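You operate a simulated robot arm through the tools that you are given. There is no shell and no other tool. Be economical: measure what you need, move in short steps, check, and stop when the job is done.

You are at the controls of a simulated robot arm. One attempt, no reset.

## Task
Tighten both nuts of the test rig with the blue spanner.
Fine: rig lever to in first; spanner back where it lay.

The check looks at the end state, three seconds after you hand in, the way a careful person would. Anything else that was tipped, shoved, dropped, spilled or broken makes it a failure.

## Robot
A 7-joint arm with a two-finger parallel gripper, fixed in place. Base frame: the origin is at the foot of the arm, x ahead of it, y to its left, z up. Lengths are in mm, angles in degrees, forces in N, time in s.
Its first joint turns from -66.0 to 66.0 degrees. Payload 2.4 kg.
Tool frame: the origin (TCP) lies between the finger pads and is the grasp point; the fingertips stand 30 mm ahead of it; z points along the fingers, y is the line along which they close. The gripper opens to 94 mm. The fingers are 28 mm wide and 10 mm thick; the gripper's body (50 by 96 mm) begins 55 mm behind the TCP.
Orientation is that of the tool frame in the base frame, as [roll, pitch, yaw] about the fixed x, y, z axes, in that order (R = Rz(yaw) Ry(pitch) Rx(roll)). With the fingers straight down and closing along the base's y, the tool's x points along the base's -x, its y along +y and its z along -z.

## Interface
- The arm moves only by the tool send_rows. Its argument "steps" is a list of rows, each a list of 3 entries, a list of its own where there are three numbers: the shift along the tool's x, y, z in mm, then the turn, a rotation vector about the tool's x, y, z in degrees, then the closure, from 0 (fully open) to 1 (shut). In form: [[[tx, ty, tz], [wx, wy, wz], fingers], ...]. A call has 1 to 10 rows; each row shifts and turns the commanded pose from where the row before left it, along the tool's axes as they then stand. Rows are played at 5 a second. More than 50 mm and 8.6 degrees between two rows, or a gripper value outside its range, and nothing of the call is played. A pose out of reach is approached as far as the arm can. The call stops where the force on the tool passes 80 N (or 10 N more than at its start, if that is more) or the arm is blocked; 0.2 s more then pass. Each finger travels about 153 mm/s and halts on what it meets, pressing with about 40 N; the grip force reading is that of the motor and also rises with nothing between the fingers. The clock runs only during rows and for 0.2 s after the last one: add rows that do not move to give the fingers time. The reply holds the time, the measured pose of the TCP, the force on the tool along the base axes, the opening and the grip force, in the units named above and with some noise.
- Cameras (640 x 400 px; columns grow to the right, rows downward): "scene" is fixed at [68.7, 512, 1428]; the picture's right is [-0.43, -0.90, 0.00], its down [-0.52, 0.25, -0.82] and it looks along [0.74, -0.35, -0.58] (base axes); focal length 346 px, centre (320, 200). "wrist" rides on the gripper at [76, 14, -102] in the tool frame; the picture's right is [-0.18, 0.98, 0.00], its down [-0.75, -0.14, -0.64] and it looks along [-0.63, -0.12, 0.77] (tool axes); focal length 243 px, centre (320, 200). There is no depth. A picture from a camera that has moved, and an enlarged one, comes with that camera's place and axes in the base frame and with its lens. The place of the scene camera against the robot may be out by one fixed shift of up to 25 mm in any direction.
- camera(camera): a new picture of that camera. It takes no simulated time.
- zoom(camera, box): a new picture of the part [left, top, right, bottom] of that camera's present view, enlarged. It takes no simulated time.
- job_done(): hands the job in; it is judged then, once.

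Go step by step. Nothing tells you positions but the pictures and the camera data: compare them with the known pose of the tool, close in by small moves and look again before you grip or let go. The budget is 120 turns and 84 pictures, counting those below and the enlarged ones. Unless the task says otherwise, let go and move clear before handing in.

The tools are called after ">>>" as a command line: name --argument value ..., lists and objects as JSON in quotes. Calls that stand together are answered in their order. send_rows: Moves the arm, as the interface text tells. Its arguments: {"type":"object","properties":{"steps":{"type":"array","items":{"type":"array"}}},"required":["steps"]} The other tools are called the same way: camera (camera) takes a picture; zoom (camera, box) takes an enlarged picture of a part of a camera's view; job_done () hands the job in.

At the start:

```text
t: 0.0
eef_pos: [300.1, 288.0, 1253.0]
tool_rot: [180.0, 0.0, -180.0]
wrist_force: [-0.3, -0.2, -0.5]
grip_width: 93.9
finger_force: 0.0
```

scene: 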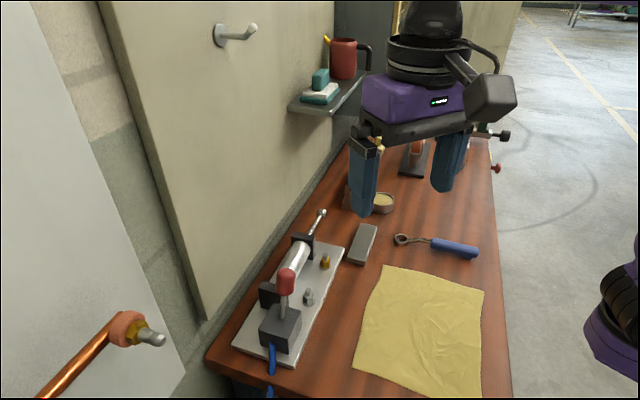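
wrist: 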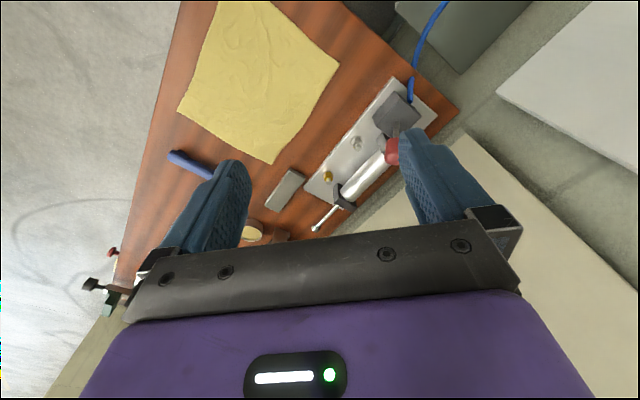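

I see the rig (plate with cylinder, red-knob lever, two nuts) at the left and the blue spanner on the bench. First I look closer at both.

>>> zoom --camera "scene" --box '[220, 190, 380, 390]'

>>> zoom --camera "scene" --box '[370, 210, 500, 290]'

>>> zoom --camera "wrist" --box '[240, 50, 460, 250]'

```text
2.00 times, centred on (300, 290) of scene
camera zoom: at [68.7, 512.0, 1428.0], right [-0.43, -0.9, 0.0], down [-0.52, 0.25, -0.82], along [0.74, -0.35, -0.58], focal length 692 px, centre (360, 20)
```

zoom: 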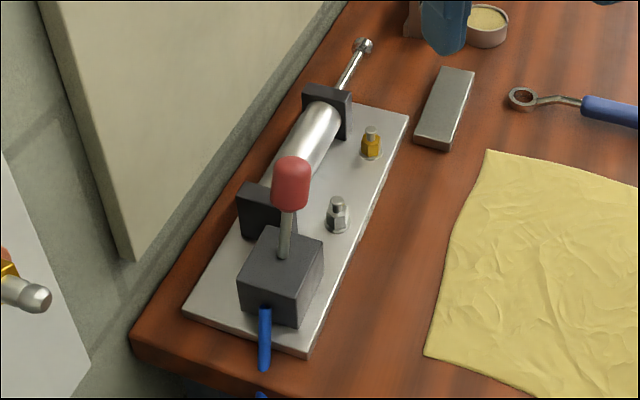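

```text
4.92 times, centred on (435, 250) of scene
camera zoom: at [68.7, 512.0, 1428.0], right [-0.43, -0.9, 0.0], down [-0.52, 0.25, -0.82], along [0.74, -0.35, -0.58], focal length 1704 px, centre (-246, -46)
```

zoom: 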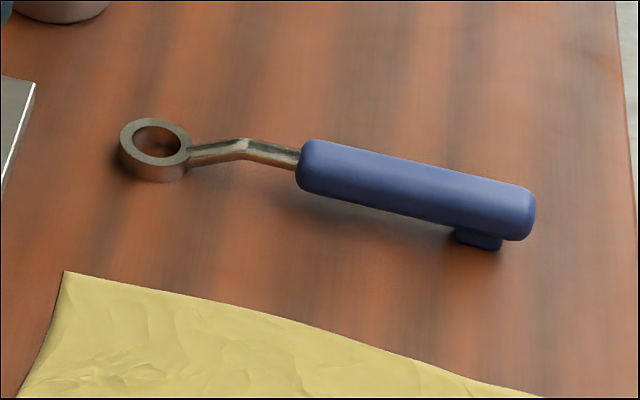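

```text
2.00 times, centred on (350, 150) of wrist
camera zoom: at [223.8, 303.5, 1355.3], right [0.18, 0.98, 0.0], down [0.75, -0.14, 0.64], along [0.63, -0.12, -0.77], focal length 485 px, centre (260, 300)
```

zoom: 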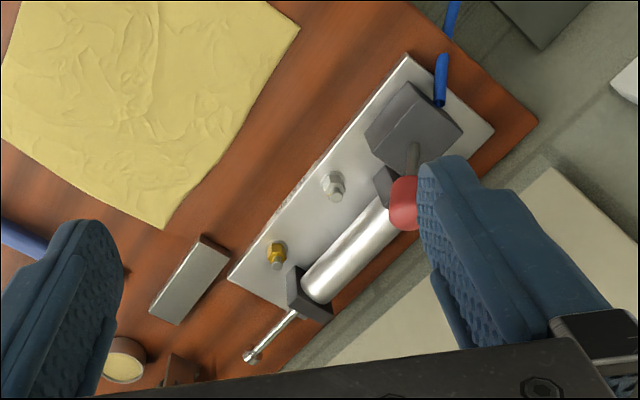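

The steel nut is near (526,341), the brass one near (622,254), and the lever box around (457,437). I lower the wrist camera for a closer look, especially at the lever.

>>> send_rows --steps '[[[-7.5, 10.5, 43], [0, 0, 0], 0], [[-7.5, 10.5, 43], [0, 0, 0], 0], [[-7.5, 10.5, 43], [0, 0, 0], 0], [[-7.5, 10.5, 43], [0, 0, 0], 0], [[0, 0, 0], [0, 0, 0], 0]]'

>>> camera --camera "wrist"

>>> camera --camera "scene"

```text
t: 1.2
eef_pos: [329.7, 331.4, 1081.8]
tool_rot: [180.0, -0.1, 179.9]
wrist_force: [0.6, 0.6, 0.1]
grip_width: 94.1
finger_force: 0.1
```

```text
78 pictures are left
camera wrist: at [253.5, 346.6, 1183.0], right [0.18, 0.98, 0.0], down [0.75, -0.14, 0.64], along [0.63, -0.12, -0.77], focal length 243 px, centre (320, 200)
```

wrist: 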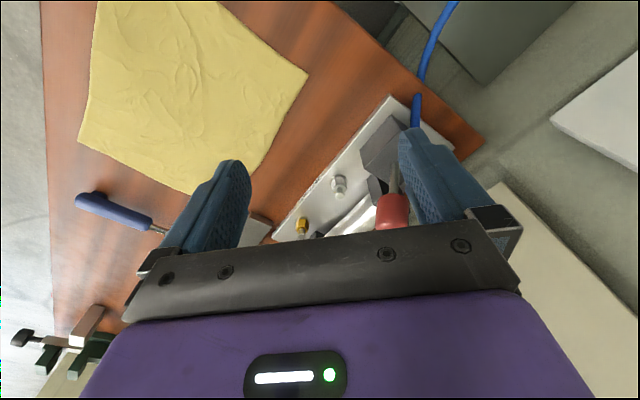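

```text
77 pictures are left
```

scene: 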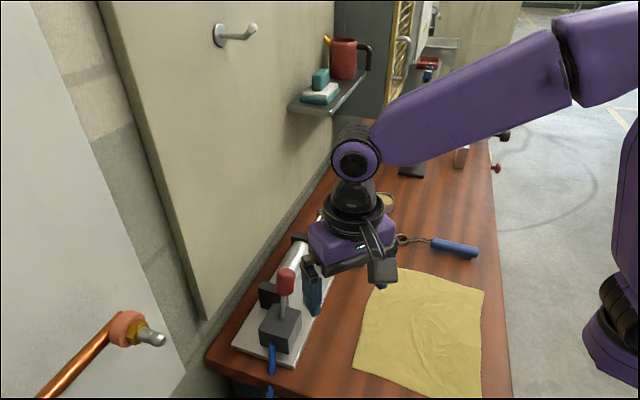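

Triangulating two wrist views puts things higher than expected: steel nut ≈ (460,336,905), brass ≈ (551,263,890), lever knob ≈ (446,390,987), spanner handle end ≈ (412,-40,907), ring ≈ (540,65). The bench runs at about -43°, so I yaw the tool 40° to look squarely at the lever box.

>>> send_rows --steps '[[[-13, 15, 30], [0, 0, 0], 0], [[-13, 15, 30], [0, 0, 0], 0], [[0, 0, 0], [0, 0, -8], 0], [[0, 0, 0], [0, 0, -8], 0], [[0, 0, 0], [0, 0, -8], 0], [[0, 0, 0], [0, 0, -8], 0], [[0, 0, 0], [0, 0, -8], 0], [[0, 0, 0], [0, 0, 0], 0]]'

>>> camera --camera "wrist"

```text
t: 3.0
eef_pos: [357.0, 360.7, 1022.1]
tool_rot: [179.9, 0.0, -139.9]
wrist_force: [-0.3, -0.2, -0.1]
grip_width: 94.1
finger_force: 0.1
```

```text
76 pictures are left
camera wrist: at [288.9, 324.0, 1123.1], right [-0.49, 0.87, 0.0], down [0.67, 0.38, 0.64], along [0.56, 0.32, -0.77], focal length 243 px, centre (320, 200)
```

wrist: 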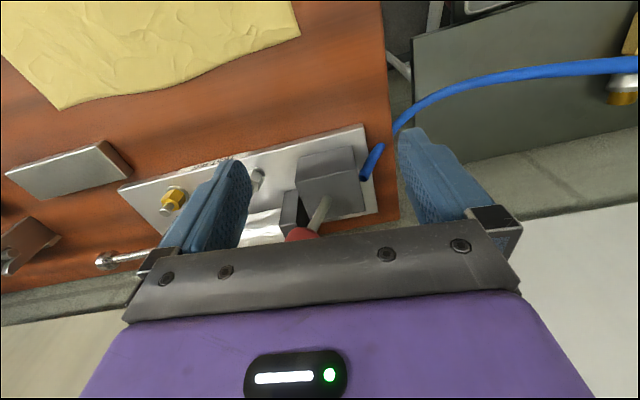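

The lever box is in view between the fingers; I enlarge it and the nuts.

>>> zoom --camera "wrist" --box '[240, 120, 400, 240]'

>>> zoom --camera "scene" --box '[225, 230, 345, 370]'

```text
3.33 times, centred on (320, 180) of wrist
camera zoom: at [288.9, 324.0, 1123.1], right [-0.49, 0.87, 0.0], down [0.67, 0.38, 0.64], along [0.56, 0.32, -0.77], focal length 809 px, centre (320, 267)
```

zoom: 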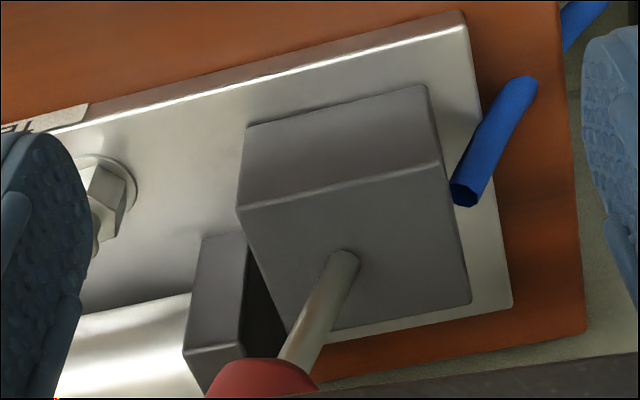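

```text
2.86 times, centred on (285, 300) of scene
camera zoom: at [68.7, 512.0, 1428.0], right [-0.43, -0.9, 0.0], down [-0.52, 0.25, -0.82], along [0.74, -0.35, -0.58], focal length 989 px, centre (420, -86)
```

zoom: 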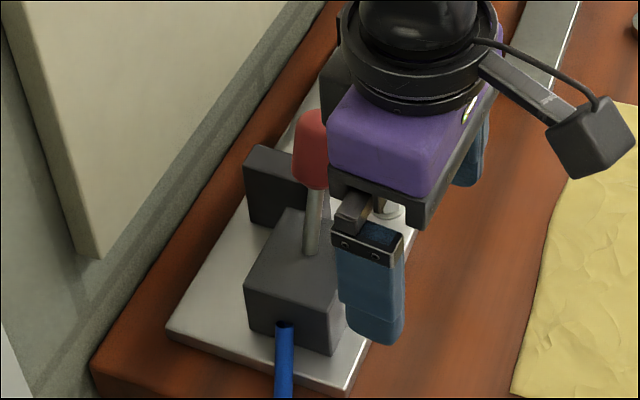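

There seems to be a text label on the plate's front edge. I shift sideways to read it.

>>> send_rows --steps '[[[10, -35, 0], [0, 0, 0], 0], [[10, -35, 0], [0, 0, 0], 0], [[0, 0, 0], [0, 0, 0], 0]]'

>>> camera --camera "wrist"

>>> zoom --camera "wrist" --box '[240, 120, 400, 240]'

```text
t: 3.8
eef_pos: [385.0, 291.0, 1018.7]
tool_rot: [179.9, 0.0, -139.9]
wrist_force: [-0.6, -0.3, -0.1]
grip_width: 94.0
finger_force: 0.1
```

```text
73 pictures are left
camera wrist: at [317.3, 253.9, 1120.9], right [-0.49, 0.87, 0.0], down [0.67, 0.38, 0.64], along [0.56, 0.32, -0.77], focal length 243 px, centre (320, 200)
```

wrist: 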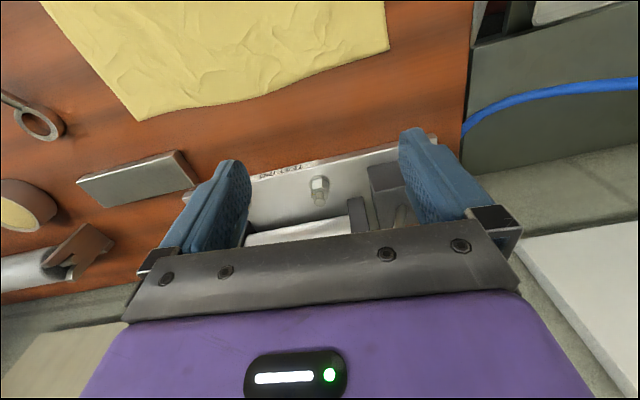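

```text
3.33 times, centred on (320, 180) of wrist
camera zoom: at [317.3, 253.9, 1120.9], right [-0.49, 0.87, 0.0], down [0.67, 0.38, 0.64], along [0.56, 0.32, -0.77], focal length 809 px, centre (320, 267)
```

zoom: 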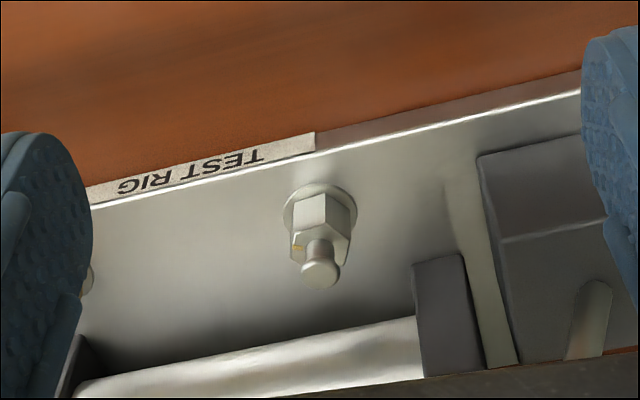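

The label reads only "TEST RIG". The rod is out and the lever leans about 25° toward the cylinder, so "in" should be the opposite lean. I shut the fingers and place them on the rod side of the knob, still above it.

>>> send_rows --steps '[[[0, 0, -40], [0, 0, 0], 1], [[-37, 0, 0], [0, 0, 0], 1], [[-37, 0, 0], [0, 0, 0], 1], [[-36, 0, 0], [0, 0, 0], 1], [[0, 0, 0], [0, 0, 0], 1]]'

>>> camera --camera "wrist"

>>> camera --camera "scene"

```text
t: 5.0
eef_pos: [469.6, 363.5, 1060.1]
tool_rot: [-180.0, 0.0, -140.0]
wrist_force: [0.2, -0.5, -0.5]
grip_width: 0.0
finger_force: 32.8
```

```text
71 pictures are left
camera wrist: at [402.6, 326.4, 1162.5], right [-0.49, 0.87, 0.0], down [0.67, 0.38, 0.64], along [0.56, 0.32, -0.77], focal length 243 px, centre (320, 200)
```

wrist: 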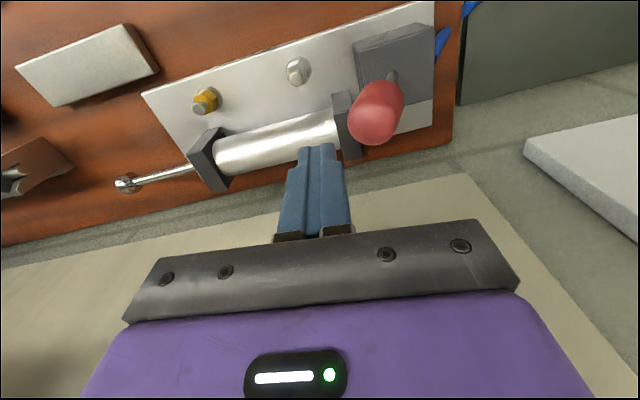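

```text
70 pictures are left
```

scene: 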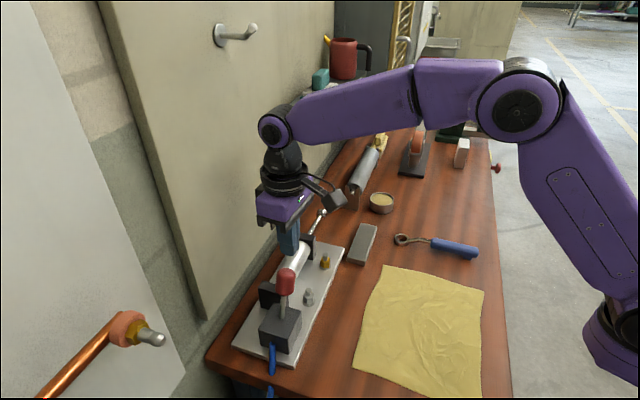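

The view confirms the knob near (440,392), about 40 mm beyond the fingers along tool y. I descend beside it.

>>> send_rows --steps '[[[0, 0, 28], [0, 0, 0], 1], [[0, 0, 28], [0, 0, 0], 1], [[0, 12, 0], [0, 0, 0], 1], [[0, 10, 0], [0, 0, 0], 1], [[0, 10, 0], [0, 0, 0], 1], [[0, 0, 0], [0, 0, 0], 1]]'

>>> camera --camera "wrist"

```text
t: 6.4
eef_pos: [448.0, 388.8, 1005.3]
tool_rot: [179.9, 0.0, -139.9]
wrist_force: [0.5, 0.6, -0.7]
grip_width: 0.0
finger_force: 33.6
```

```text
69 pictures are left
camera wrist: at [381.8, 351.9, 1107.8], right [-0.49, 0.87, 0.0], down [0.67, 0.38, 0.64], along [0.56, 0.32, -0.77], focal length 243 px, centre (320, 200)
```

wrist: 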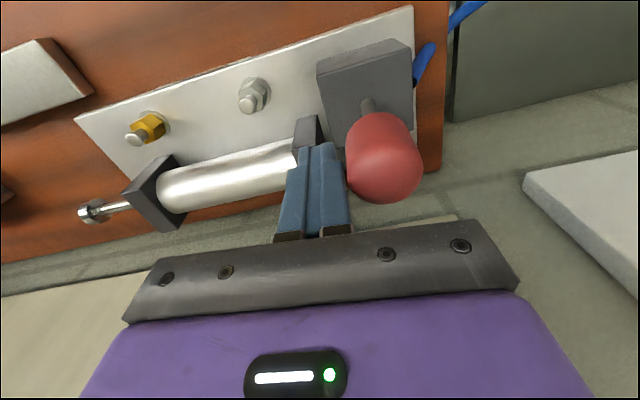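

The fingers are just touching the knob. I push in 10 mm steps.

>>> send_rows --steps '[[[0, 10, 0], [0, 0, 0], 1], [[0, 10, 0], [0, 0, 0], 1], [[0, 10, 0], [0, 0, 0], 1], [[0, 10, 0], [0, 0, 0], 1], [[0, 0, 0], [0, 0, 0], 1]]'

>>> camera --camera "wrist"

```text
t: 7.6
eef_pos: [425.1, 417.0, 1004.1]
tool_rot: [-179.7, 0.0, -140.3]
wrist_force: [12.8, -13.2, 2.5]
grip_width: 0.2
finger_force: 32.9
```

```text
68 pictures are left
camera wrist: at [358.2, 380.1, 1107.3], right [-0.49, 0.87, 0.0], down [0.67, 0.37, 0.64], along [0.56, 0.31, -0.77], focal length 243 px, centre (320, 200)
```

wrist: 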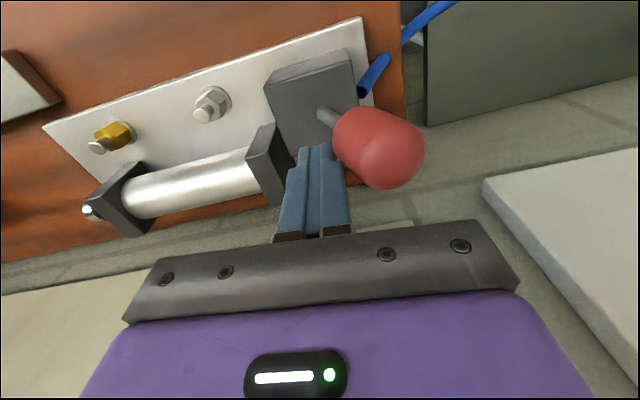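

The lever is swinging over and the rod has retracted, so this is the right way. I push on until it reaches the stop.

>>> send_rows --steps '[[[0, 8, 0], [0, 0, 0], 1], [[0, 8, 0], [0, 0, 0], 1], [[0, 8, 0], [0, 0, 0], 1], [[0, 0, 0], [0, 0, 0], 1]]'

>>> camera --camera "wrist"

```text
t: 8.6
eef_pos: [424.7, 418.8, 1005.1]
tool_rot: [-178.8, -0.1, -141.5]
wrist_force: [34.2, -59.7, 15.2]
grip_width: 0.0
finger_force: 32.4
```

```text
67 pictures are left
camera wrist: at [356.5, 385.4, 1106.9], right [-0.47, 0.88, -0.02], down [0.67, 0.37, 0.64], along [0.58, 0.29, -0.77], focal length 243 px, centre (320, 200)
```

wrist: 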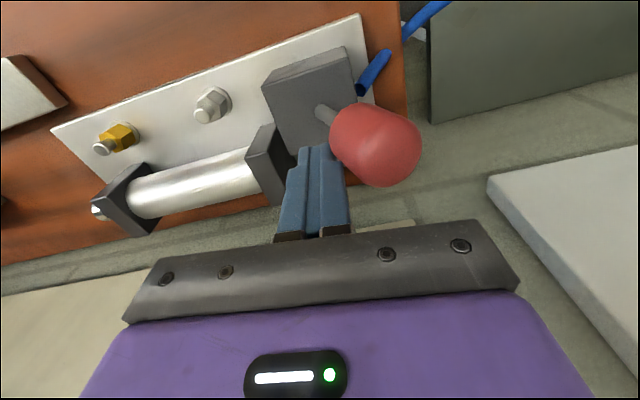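

The lever is at its stop and the force is rising. I back off, rise, and verify.

>>> send_rows --steps '[[[0, -15, 0], [0, 0, 0], 1], [[0, -15, 0], [0, 0, 0], 1], [[0, -20, 0], [0, 0, 0], 1], [[0, 0, -40], [0, 0, 0], 1], [[0, 0, -40], [0, 0, 0], 1], [[0, 0, 0], [0, 0, 0], 1]]'

>>> camera --camera "wrist"

>>> zoom --camera "scene" --box '[220, 190, 380, 390]'

```text
t: 10.0
eef_pos: [442.2, 400.4, 1086.4]
tool_rot: [179.9, 0.1, -140.0]
wrist_force: [-0.1, -0.2, -0.1]
grip_width: 0.0
finger_force: 33.7
```

```text
66 pictures are left
camera wrist: at [374.4, 362.3, 1187.9], right [-0.49, 0.87, 0.0], down [0.67, 0.38, 0.64], along [0.56, 0.32, -0.77], focal length 243 px, centre (320, 200)
```

wrist: 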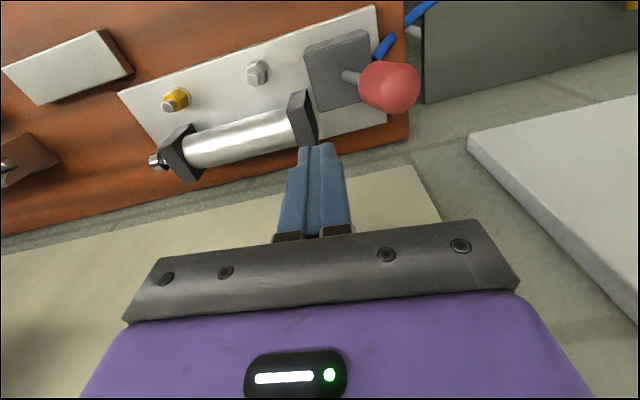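

```text
2.00 times, centred on (300, 290) of scene
camera zoom: at [68.7, 512.0, 1428.0], right [-0.43, -0.9, 0.0], down [-0.52, 0.25, -0.82], along [0.74, -0.35, -0.58], focal length 692 px, centre (360, 20)
```

zoom: 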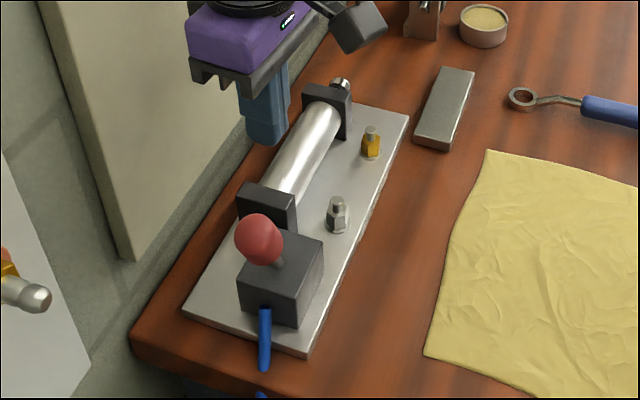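

Lever is over and the rod is fully in. Refined: steel nut ≈ (463,335), brass ≈ (541,259), both near z 890. Now I go above the spanner for a close look.

>>> send_rows --steps '[[[25.7, -30.6, 0], [0, 0, 0], 1], [[25.7, -30.6, 0], [0, 0, 0], 1], [[25.7, -30.6, 0], [0, 0, 0], 1], [[25.7, -30.6, 0], [0, 0, 0], 1], [[25.7, -30.6, 0], [0, 0, 0], 1], [[25.7, -30.6, 0], [0, 0, 0], 1], [[25.7, -30.6, 0], [0, 0, 0], 1], [[25.7, -30.6, 0], [0, 0, 0], 0.5], [[25.7, -30.6, 0], [0, 0, 0], 0.3], [[25.7, -30.6, 0], [0, 0, 0], 0.3]]'

>>> camera --camera "wrist"

>>> camera --camera "scene"

```text
t: 12.2
eef_pos: [438.3, 0.9, 1085.4]
tool_rot: [180.0, 0.0, -139.9]
wrist_force: [-0.5, 0.4, 0.1]
grip_width: 65.7
finger_force: 0.1
```

```text
64 pictures are left
camera wrist: at [371.9, -36.5, 1187.7], right [-0.49, 0.87, 0.0], down [0.67, 0.38, 0.64], along [0.56, 0.32, -0.77], focal length 243 px, centre (320, 200)
```

wrist: 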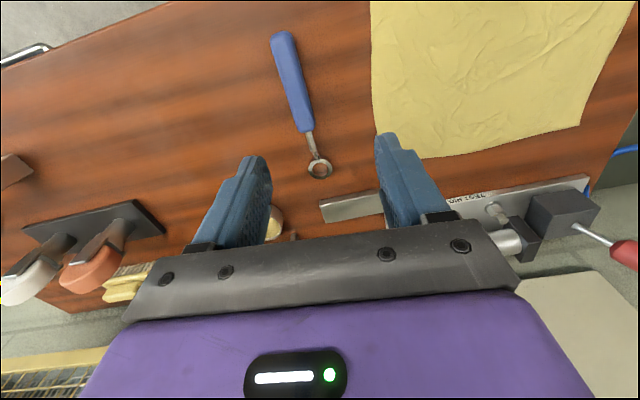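

```text
63 pictures are left
```

scene: 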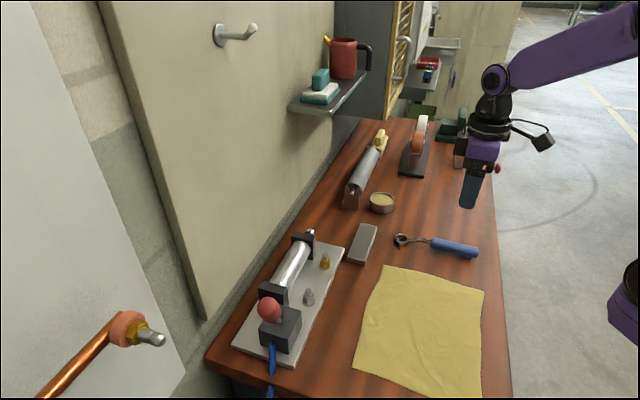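

Spanner: ring ≈ (540,58,886), handle running at ~40° with its middle near (456,-21). The bench top is about z 879. I come down over the handle to tip height well above it and check.

>>> send_rows --steps '[[[-3.2, -14, 30], [0, 0, 0], 0.3], [[-3.2, -13.5, 30], [0, 0, 0], 0.3], [[0, 0, 30], [0, 0, 0], 0.3], [[0, 0, 30], [0, 0, 0], 0.3], [[0, 0, 0], [0, 0, 0], 0.3]]'

>>> camera --camera "wrist"

>>> zoom --camera "scene" --box '[370, 190, 500, 290]'

```text
t: 13.4
eef_pos: [461.5, -16.2, 966.3]
tool_rot: [-180.0, 0.0, -140.0]
wrist_force: [0.3, -0.2, -0.5]
grip_width: 65.7
finger_force: 0.0
```

```text
62 pictures are left
camera wrist: at [395.6, -53.4, 1067.3], right [-0.49, 0.87, 0.0], down [0.67, 0.38, 0.64], along [0.56, 0.32, -0.77], focal length 243 px, centre (320, 200)
```

wrist: 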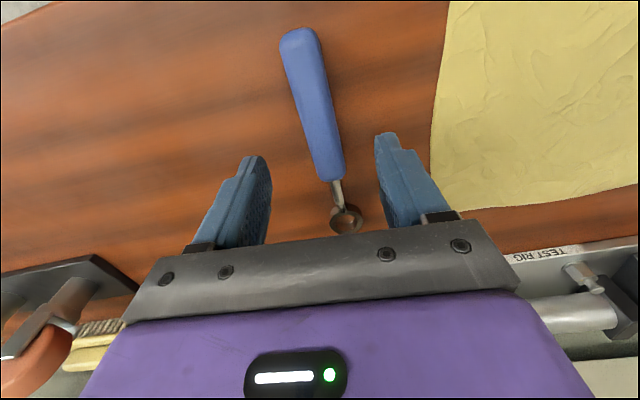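

```text
4.00 times, centred on (435, 240) of scene
camera zoom: at [68.7, 512.0, 1428.0], right [-0.43, -0.9, 0.0], down [-0.52, 0.25, -0.82], along [0.74, -0.35, -0.58], focal length 1384 px, centre (-140, 40)
```

zoom: 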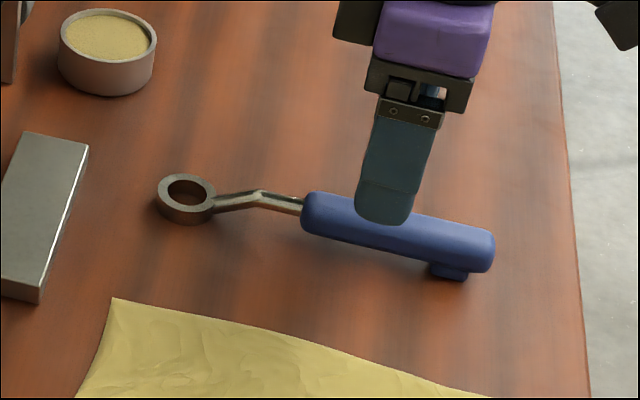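

The tool is centred over the handle and aligned. I descend with care to TCP z≈915.

>>> send_rows --steps '[[[0, 0, 20], [0, 0, 0], 0.3], [[0, 0, 15], [0, 0, 0], 0.3], [[0, 0, 8], [0, 0, 0], 0.3], [[0, 0, 5], [0, 0, 0], 0.3], [[0, 0, 3], [0, 0, 0], 0.3], [[0, 0, 0], [0, 0, 0], 0.3]]'

>>> zoom --camera "scene" --box '[370, 190, 500, 290]'

```text
t: 14.8
eef_pos: [461.4, -17.1, 913.6]
tool_rot: [179.9, 0.0, -140.0]
wrist_force: [0.7, -0.2, -0.2]
grip_width: 65.9
finger_force: 0.1
```

```text
4.00 times, centred on (435, 240) of scene
camera zoom: at [68.7, 512.0, 1428.0], right [-0.43, -0.9, 0.0], down [-0.52, 0.25, -0.82], along [0.74, -0.35, -0.58], focal length 1384 px, centre (-140, 40)
```

zoom: 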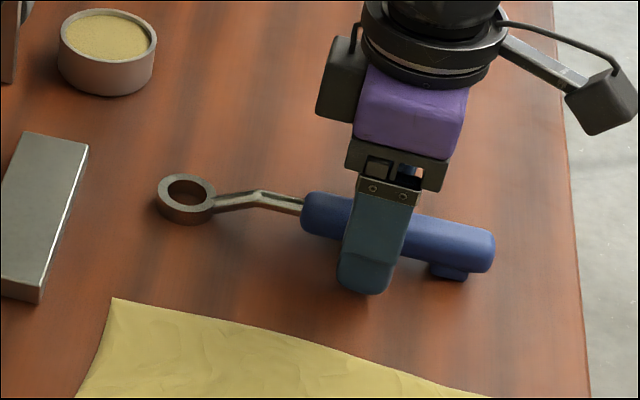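

The fingers straddle the handle with the tips just off the bench. I close.

>>> send_rows --steps '[[[0, 0, 0], [0, 0, 0], 0.6], [[0, 0, 0], [0, 0, 0], 0.9], [[0, 0, 0], [0, 0, 0], 1], [[0, 0, 0], [0, 0, 0], 1]]'

>>> camera --camera "wrist"

```text
t: 15.8
eef_pos: [463.9, -15.4, 915.2]
tool_rot: [-179.9, 0.0, -140.0]
wrist_force: [-0.6, 1.0, 20.8]
grip_width: 23.1
finger_force: 40.0
```

```text
59 pictures are left
camera wrist: at [395.2, -53.4, 1016.9], right [-0.49, 0.87, 0.0], down [0.67, 0.38, 0.64], along [0.56, 0.32, -0.77], focal length 243 px, centre (320, 200)
```

wrist: 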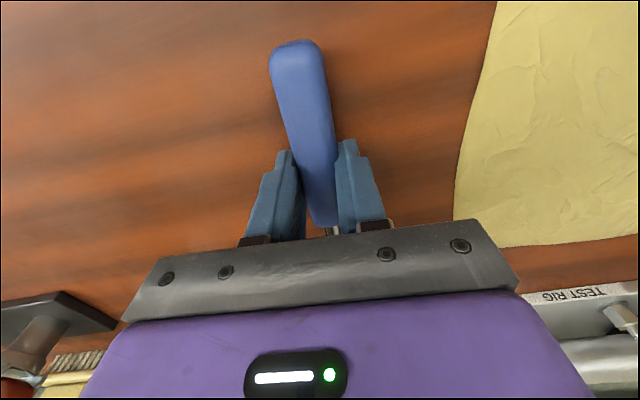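

Gripped at 23 mm width. Home pose for return is (461.4,-17,914). I lift a little and check.

>>> send_rows --steps '[[[0, 0, -5], [0, 0, 0], 1], [[0, 0, -20], [0, 0, 0], 1], [[0, 0, -30], [0, 0, 0], 1], [[0, 0, -30], [0, 0, 0], 1], [[0, 0, 0], [0, 0, 0], 1]]'

>>> camera --camera "wrist"

>>> zoom --camera "scene" --box '[370, 170, 500, 270]'

```text
t: 17.0
eef_pos: [463.6, -16.4, 999.1]
tool_rot: [180.0, 0.0, -140.0]
wrist_force: [-0.2, 0.9, -1.6]
grip_width: 23.2
finger_force: 39.5
```

```text
58 pictures are left
camera wrist: at [395.9, -52.9, 1101.3], right [-0.49, 0.87, 0.0], down [0.67, 0.38, 0.64], along [0.56, 0.32, -0.77], focal length 243 px, centre (320, 200)
```

wrist: 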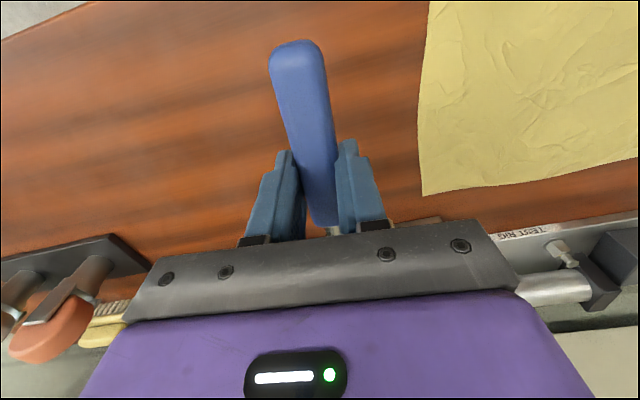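

```text
4.00 times, centred on (435, 220) of scene
camera zoom: at [68.7, 512.0, 1428.0], right [-0.43, -0.9, 0.0], down [-0.52, 0.25, -0.82], along [0.74, -0.35, -0.58], focal length 1384 px, centre (-140, 120)
```

zoom: 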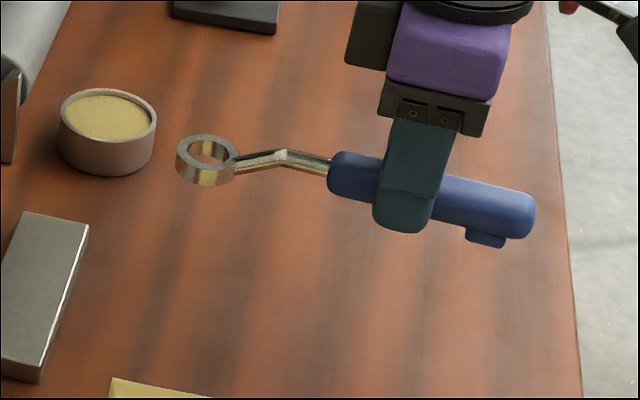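

The spanner is held level. I zoom on the ring and on the nuts to judge shape and size.

>>> zoom --camera "scene" --box '[400, 190, 440, 215]'

>>> zoom --camera "scene" --box '[290, 245, 346, 315]'

```text
16.00 times, centred on (420, 202) of scene
camera zoom: at [68.7, 512.0, 1428.0], right [-0.43, -0.9, 0.0], down [-0.52, 0.25, -0.82], along [0.74, -0.35, -0.58], focal length 5536 px, centre (-1280, 160)
```

zoom: 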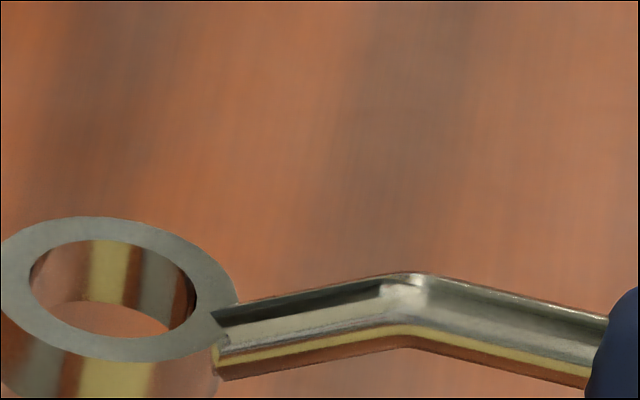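

```text
5.71 times, centred on (318, 280) of scene
camera zoom: at [68.7, 512.0, 1428.0], right [-0.43, -0.9, 0.0], down [-0.52, 0.25, -0.82], along [0.74, -0.35, -0.58], focal length 1977 px, centre (331, -257)
```

zoom: 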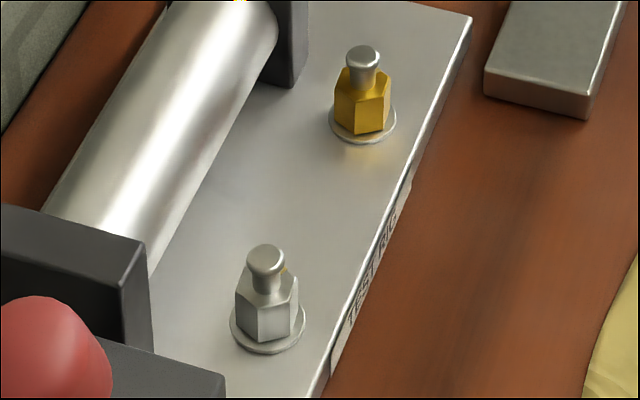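

The ring's bore is ~20.6 mm, the nuts about that size with a round stud on top. I carry the spanner at this height to put the ring above the steel nut.

>>> send_rows --steps '[[[-17, 37.4, 0], [0, 0, 0], 1], [[-17, 37.4, 0], [0, 0, 0], 1], [[-17, 37.4, 0], [0, 0, 0], 1], [[-17, 37.4, 0], [0, 0, 0], 1], [[-17, 37.4, 0], [0, 0, 0], 1], [[-17, 37.4, 0], [0, 0, 0], 1], [[-17, 37.4, 0], [0, 0, 0], 1], [[0, 0, 0], [0, 0, 0], 1], [[0, 0, 0], [0, 0, 0], 1]]'

>>> camera --camera "scene"

>>> zoom --camera "scene" --box '[270, 230, 350, 310]'

```text
t: 19.0
eef_pos: [386.8, 261.5, 998.8]
tool_rot: [-179.9, 0.0, -140.1]
wrist_force: [-0.6, 0.6, -0.7]
grip_width: 23.3
finger_force: 40.0
```

```text
54 pictures are left
```

scene: 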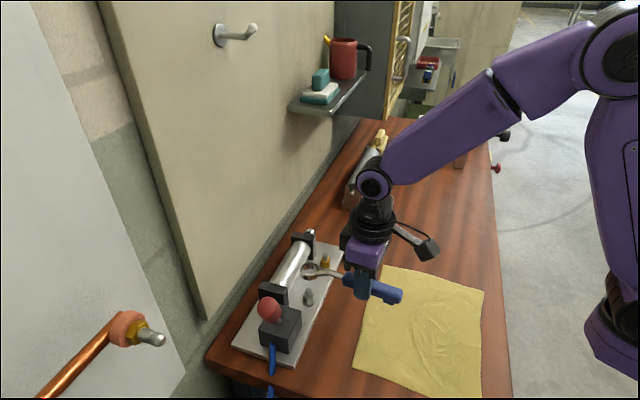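

```text
5.00 times, centred on (310, 270) of scene
camera zoom: at [68.7, 512.0, 1428.0], right [-0.43, -0.9, 0.0], down [-0.52, 0.25, -0.82], along [0.74, -0.35, -0.58], focal length 1730 px, centre (370, -150)
```

zoom: 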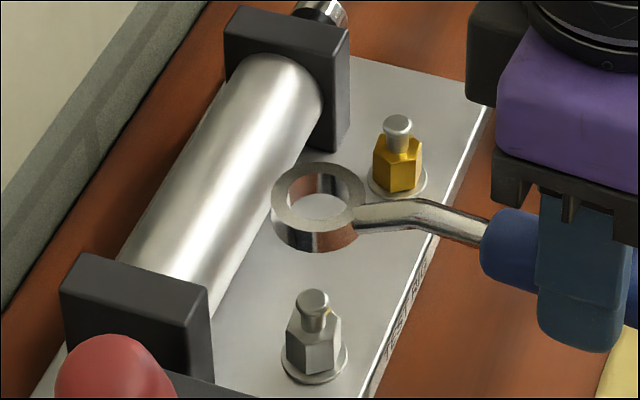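

The ring is roughly over the steel nut, about 3 mm off. I correct and lower until it is just above the stud.

>>> send_rows --steps '[[[-3.1, 0.6, 15], [0, 0, 0], 1], [[0, 0, 10], [0, 0, 0], 1], [[0, 0, 10], [0, 0, 0], 1], [[0, 0, 0], [0, 0, 0], 1]]'

>>> zoom --camera "scene" --box '[285, 255, 335, 315]'

```text
t: 20.0
eef_pos: [388.4, 262.9, 964.8]
tool_rot: [179.9, -0.1, -140.0]
wrist_force: [-0.1, 0.4, -1.9]
grip_width: 23.3
finger_force: 39.8
```

```text
6.67 times, centred on (310, 285) of scene
camera zoom: at [68.7, 512.0, 1428.0], right [-0.43, -0.9, 0.0], down [-0.52, 0.25, -0.82], along [0.74, -0.35, -0.58], focal length 2307 px, centre (387, -367)
```

zoom: 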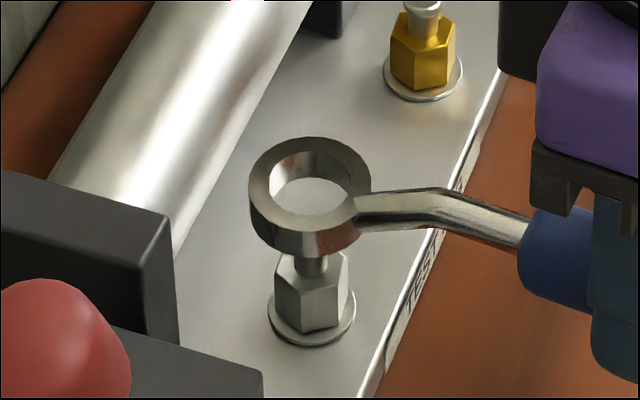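

The ring sits a few mm above the stud and may be slightly near the camera side. I nudge it 2 mm and lower 5 mm to see the stud enter the bore.

>>> send_rows --steps '[[[-0.9, -2, 0], [0, 0, 0], 1], [[0, 0, 3], [0, 0, 0], 1], [[0, 0, 3], [0, 0, 0], 1], [[0, 0, 0], [0, 0, 0], 1]]'

>>> zoom --camera "scene" --box '[285, 255, 335, 315]'

```text
t: 21.0
eef_pos: [389.2, 261.2, 958.2]
tool_rot: [-180.0, 0.0, -140.0]
wrist_force: [0.1, -1.5, -1.7]
grip_width: 23.2
finger_force: 39.6
```

```text
6.67 times, centred on (310, 285) of scene
camera zoom: at [68.7, 512.0, 1428.0], right [-0.43, -0.9, 0.0], down [-0.52, 0.25, -0.82], along [0.74, -0.35, -0.58], focal length 2307 px, centre (387, -367)
```

zoom: 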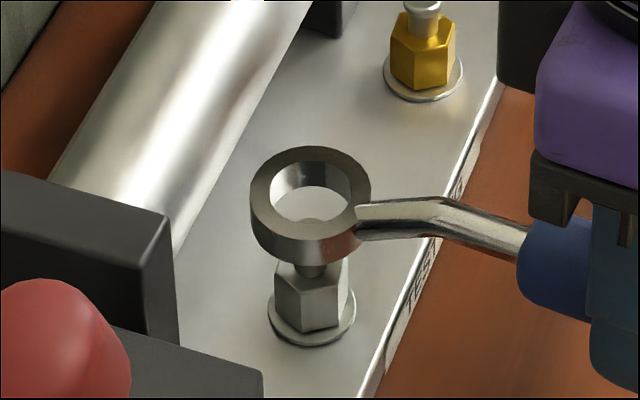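

The stud top is now appearing centred at the bottom of the bore. I go down gently.

>>> send_rows --steps '[[[0, 0, 3], [0, 0, 0], 1], [[0, 0, 3], [0, 0, 0], 1], [[0, 0, 2], [0, 0, 0], 1], [[0, 0, 0], [0, 0, 0], 1]]'

>>> zoom --camera "scene" --box '[285, 255, 335, 315]'

```text
t: 22.0
eef_pos: [389.0, 263.4, 950.9]
tool_rot: [179.9, 0.0, -140.0]
wrist_force: [-0.1, -0.4, -0.4]
grip_width: 22.9
finger_force: 40.5
```

```text
6.67 times, centred on (310, 285) of scene
camera zoom: at [68.7, 512.0, 1428.0], right [-0.43, -0.9, 0.0], down [-0.52, 0.25, -0.82], along [0.74, -0.35, -0.58], focal length 2307 px, centre (387, -367)
```

zoom: 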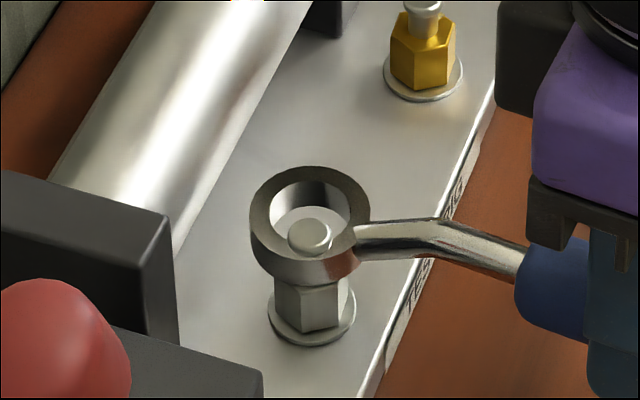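

The stud is centred in the bore with no contact force. I continue toward the hex.

>>> send_rows --steps '[[[0, 0, 3], [0, 0, 0], 1], [[0, 0, 2], [0, 0, 0], 1], [[0, 0, 2], [0, 0, 0], 1], [[0, 0, 2], [0, 0, 0], 1], [[0, 0, 2], [0, 0, 0], 1], [[0, 0, 0], [0, 0, 0], 1]]'

>>> zoom --camera "scene" --box '[285, 255, 335, 315]'

```text
t: 23.4
eef_pos: [388.0, 261.0, 938.6]
tool_rot: [-180.0, 0.0, -140.1]
wrist_force: [-3.7, -0.3, 11.2]
grip_width: 23.8
finger_force: 40.1
```

```text
6.67 times, centred on (310, 285) of scene
camera zoom: at [68.4, 511.8, 1428.0], right [-0.43, -0.9, 0.0], down [-0.52, 0.25, -0.82], along [0.74, -0.35, -0.58], focal length 2307 px, centre (387, -367)
```

zoom: 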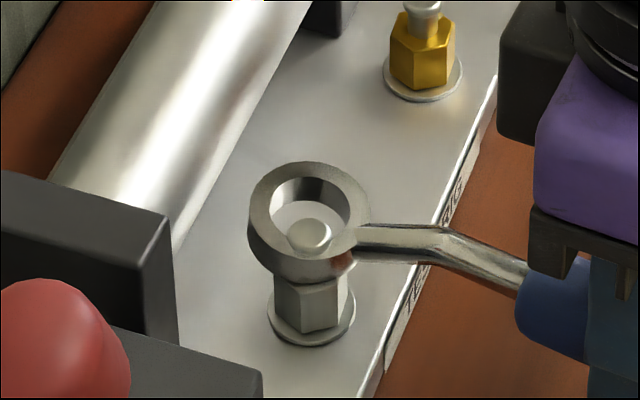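

The ring has met the top of the nut while lying too far from the camera. I raise 8 mm, shift ~4 mm toward the camera, and look again.

>>> send_rows --steps '[[[0, 0, -4], [0, 0, 0], 1], [[0, 0, -5], [0, 0, 0], 1], [[1.6, 3.55, 0], [0, 0, 0], 1], [[0, 0, 0], [0, 0, 0], 1]]'

>>> zoom --camera "scene" --box '[285, 255, 335, 315]'

```text
t: 24.4
eef_pos: [385.7, 264.9, 947.8]
tool_rot: [180.0, 0.0, -140.0]
wrist_force: [-0.2, 0.2, -2.0]
grip_width: 23.8
finger_force: 39.6
```

```text
6.67 times, centred on (310, 285) of scene
camera zoom: at [68.7, 512.0, 1428.0], right [-0.43, -0.9, 0.0], down [-0.52, 0.25, -0.82], along [0.74, -0.35, -0.58], focal length 2307 px, centre (387, -367)
```

zoom: 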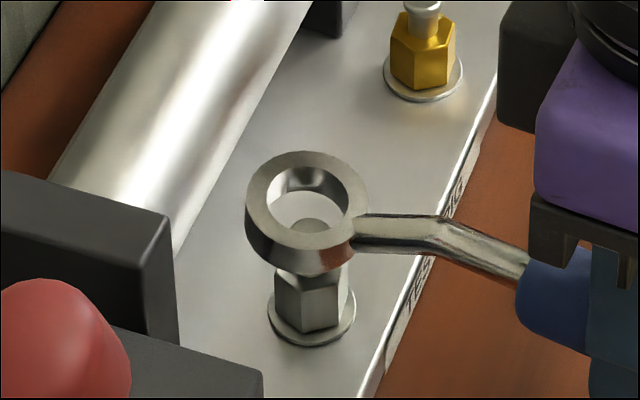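

The spanner pitched about 6° ring-up in the grip when it met the nut. I raise slightly and pitch the tool 6° to level the ring, then check.

>>> send_rows --steps '[[[0, 0, -7], [0, 0, 0], 1], [[0, 0, 0], [0, 3, 0], 1], [[0, 0, 0], [0, 3, 0], 1], [[0, 0, 0], [0, 0, 0], 1]]'

>>> zoom --camera "scene" --box '[285, 245, 349, 315]'

```text
t: 25.4
eef_pos: [385.2, 263.5, 955.8]
tool_rot: [-180.0, -6.0, -140.0]
wrist_force: [0.3, -0.2, -1.6]
grip_width: 23.4
finger_force: 39.5
```

```text
5.71 times, centred on (317, 280) of scene
camera zoom: at [68.7, 512.0, 1428.0], right [-0.43, -0.9, 0.0], down [-0.52, 0.25, -0.82], along [0.74, -0.35, -0.58], focal length 1977 px, centre (337, -257)
```

zoom: 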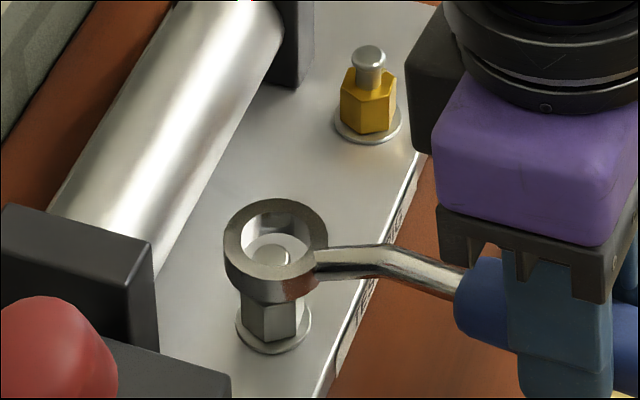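

The ring is level again and nearly concentric, about 1.5 mm to the right of the stud. I correct and lower 5 mm in small steps.

>>> send_rows --steps '[[[-1.4, 0.7, 0], [0, 0, 0], 1], [[-0.26, 0, 2.5], [0, 0, 0], 1], [[-0.26, 0, 2.5], [0, 0, 0], 1], [[0, 0, 0], [0, 0, 0], 1]]'

>>> zoom --camera "scene" --box '[285, 255, 335, 315]'

```text
t: 26.4
eef_pos: [386.6, 265.6, 949.8]
tool_rot: [-180.0, -6.0, -140.1]
wrist_force: [-0.4, -0.4, -2.5]
grip_width: 23.5
finger_force: 40.0
```

```text
6.67 times, centred on (310, 285) of scene
camera zoom: at [68.7, 512.0, 1428.0], right [-0.43, -0.9, 0.0], down [-0.52, 0.25, -0.82], along [0.74, -0.35, -0.58], focal length 2307 px, centre (387, -367)
```

zoom: 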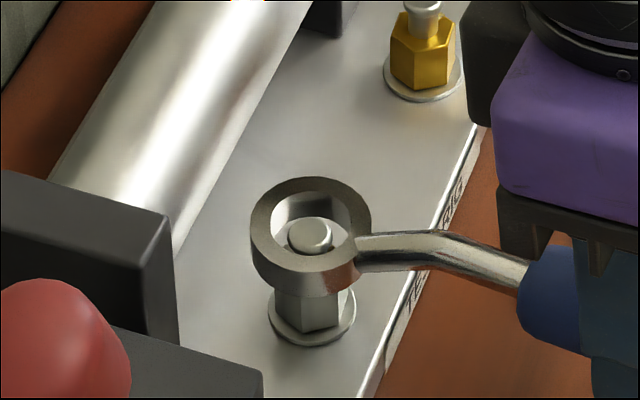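

Clearly better: stud inside the bore with no force. I nudge 1.5 mm toward the camera and lower another 5 mm.

>>> send_rows --steps '[[[0.6, 1.4, 0], [0, 0, 0], 1], [[-0.26, 0, 2.5], [0, 0, 0], 1], [[-0.26, 0, 2.5], [0, 0, 0], 1], [[0, 0, 0], [0, 0, 0], 1]]'

>>> zoom --camera "scene" --box '[285, 255, 335, 315]'

```text
t: 27.4
eef_pos: [383.9, 265.5, 945.8]
tool_rot: [-180.0, -5.8, -140.1]
wrist_force: [-1.5, -1.0, 13.2]
grip_width: 23.7
finger_force: 40.0
```

```text
6.67 times, centred on (310, 285) of scene
camera zoom: at [68.4, 511.8, 1428.0], right [-0.43, -0.9, 0.0], down [-0.52, 0.25, -0.82], along [0.74, -0.35, -0.58], focal length 2307 px, centre (387, -367)
```

zoom: 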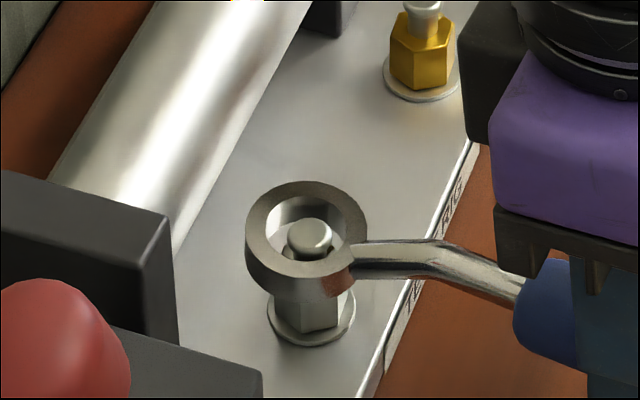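

The ring touches the nut top, still ~4 mm too far and ~1 mm left. I lift 3 mm, shift, and look again.

>>> send_rows --steps '[[[0.3, 0, -3], [0, 0, 0], 1], [[2.75, 3.1, 0], [0, 0, 0], 1], [[0, 0, 0], [0, 0, 0], 1]]'

>>> zoom --camera "scene" --box '[285, 255, 335, 315]'

```text
t: 28.2
eef_pos: [381.3, 265.8, 948.4]
tool_rot: [-180.0, -6.1, -140.1]
wrist_force: [-0.2, 0.2, -1.8]
grip_width: 23.6
finger_force: 39.9
```

```text
6.67 times, centred on (310, 285) of scene
camera zoom: at [68.7, 512.0, 1428.0], right [-0.43, -0.9, 0.0], down [-0.52, 0.25, -0.82], along [0.74, -0.35, -0.58], focal length 2307 px, centre (387, -367)
```

zoom: 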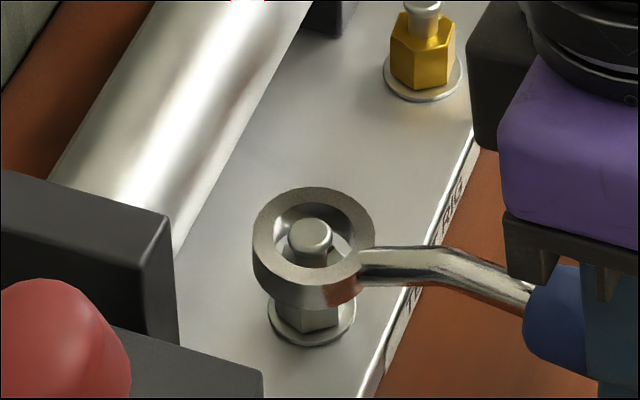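

Now nearly concentric; ~0.8 mm left correction, then a gentle descent of 6 mm.

>>> send_rows --steps '[[[-0.7, 0.3, 0], [0, 0, 0], 1], [[-0.16, 0, 1.5], [0, 0, 0], 1], [[-0.16, 0, 1.5], [0, 0, 0], 1], [[-0.16, 0, 1.5], [0, 0, 0], 1], [[0, 0, 0], [0, 0, 0], 1]]'

>>> zoom --camera "scene" --box '[285, 255, 335, 315]'

```text
t: 29.4
eef_pos: [381.4, 265.5, 945.2]
tool_rot: [-180.0, -6.0, -140.0]
wrist_force: [-5.6, -4.8, 7.7]
grip_width: 23.7
finger_force: 39.8
```

```text
6.67 times, centred on (310, 285) of scene
camera zoom: at [68.4, 511.8, 1428.1], right [-0.43, -0.9, 0.0], down [-0.52, 0.25, -0.82], along [0.74, -0.35, -0.58], focal length 2307 px, centre (387, -367)
```

zoom: 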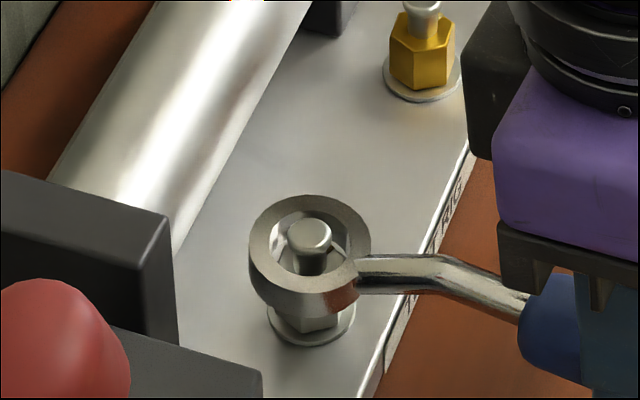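

The hex top now shows inside the bore, and the side force says to come back ~1 mm along the handle. I do that and press lightly.

>>> send_rows --steps '[[[1.0, 0, 0], [0, 0, 0], 1], [[-0.1, 0, 1.5], [0, 0, 0], 1], [[-0.1, 0, 1.5], [0, 0, 0], 1], [[0, 0, 0], [0, 0, 0], 1]]'

>>> zoom --camera "scene" --box '[295, 265, 325, 305]'

```text
t: 30.4
eef_pos: [380.3, 267.3, 941.7]
tool_rot: [180.0, -5.9, -139.9]
wrist_force: [-4.2, -3.1, 11.9]
grip_width: 23.6
finger_force: 39.9
```

```text
10.00 times, centred on (310, 285) of scene
camera zoom: at [68.4, 511.7, 1428.1], right [-0.43, -0.9, 0.0], down [-0.52, 0.25, -0.82], along [0.74, -0.35, -0.58], focal length 3460 px, centre (420, -650)
```

zoom: 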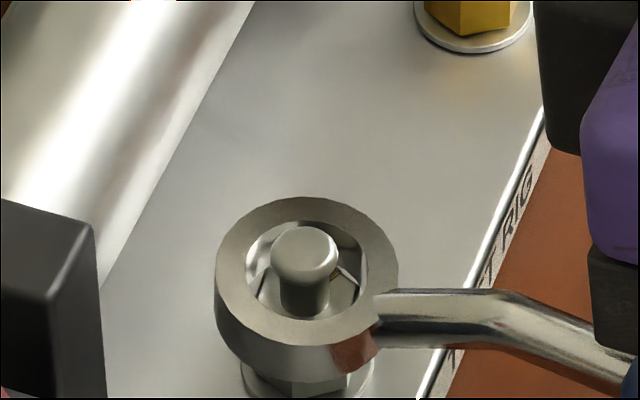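

The ring rests on the hex top, nearly concentric. I work it with sub-millimetre moves under light preload.

>>> send_rows --steps '[[[0.7, 0, 0], [0, 0, 0], 1], [[0.7, 0, 0], [0, 0, 0], 1], [[0, 0, 0], [0, 0, 0], 1]]'

>>> zoom --camera "scene" --box '[298, 277, 322, 307]'

```text
t: 31.2
eef_pos: [380.5, 267.1, 940.7]
tool_rot: [-180.0, -5.8, -139.8]
wrist_force: [10.0, 10.6, -4.4]
grip_width: 23.4
finger_force: 40.2
```

```text
13.33 times, centred on (310, 292) of scene
camera zoom: at [69.0, 512.3, 1427.8], right [-0.43, -0.9, 0.0], down [-0.52, 0.25, -0.82], along [0.74, -0.35, -0.58], focal length 4614 px, centre (453, -1027)
```

zoom: 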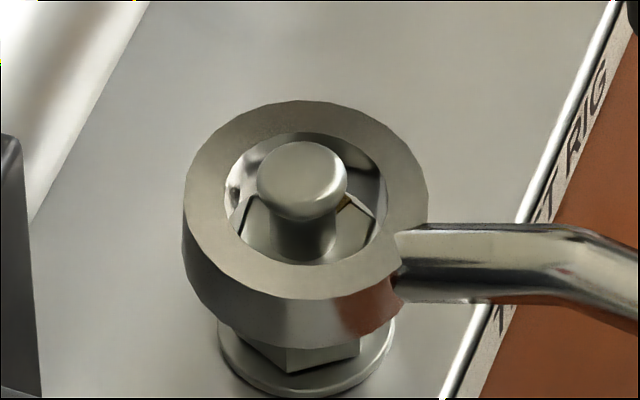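

The side force flipped sign within 1.4 mm, so the ring is now captured around the hex. I centre it and press down.

>>> send_rows --steps '[[[-0.8, 0, 0], [0, 0, 0], 1], [[-0.2, 0, 2], [0, 0, 0], 1], [[-0.2, 0, 2], [0, 0, 0], 1], [[-0.2, 0, 2], [0, 0, 0], 1], [[0, 0, 0], [0, 0, 0], 1]]'

>>> zoom --camera "scene" --box '[290, 265, 338, 307]'

```text
t: 32.4
eef_pos: [380.7, 265.6, 935.0]
tool_rot: [180.0, -5.9, -140.0]
wrist_force: [6.8, 7.8, 3.0]
grip_width: 23.5
finger_force: 40.1
```

```text
9.52 times, centred on (314, 286) of scene
camera zoom: at [68.8, 512.1, 1427.9], right [-0.43, -0.9, 0.0], down [-0.52, 0.25, -0.82], along [0.74, -0.35, -0.58], focal length 3296 px, centre (377, -619)
```

zoom: 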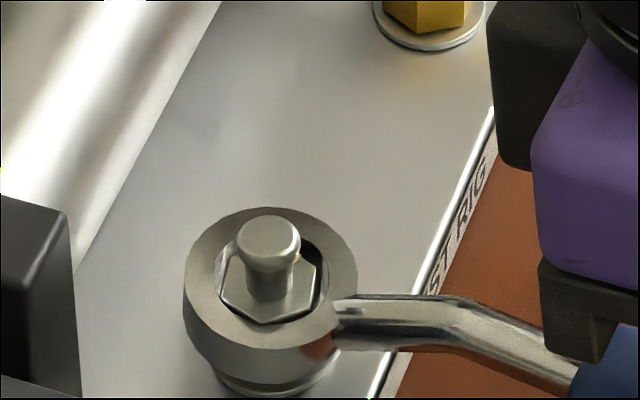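

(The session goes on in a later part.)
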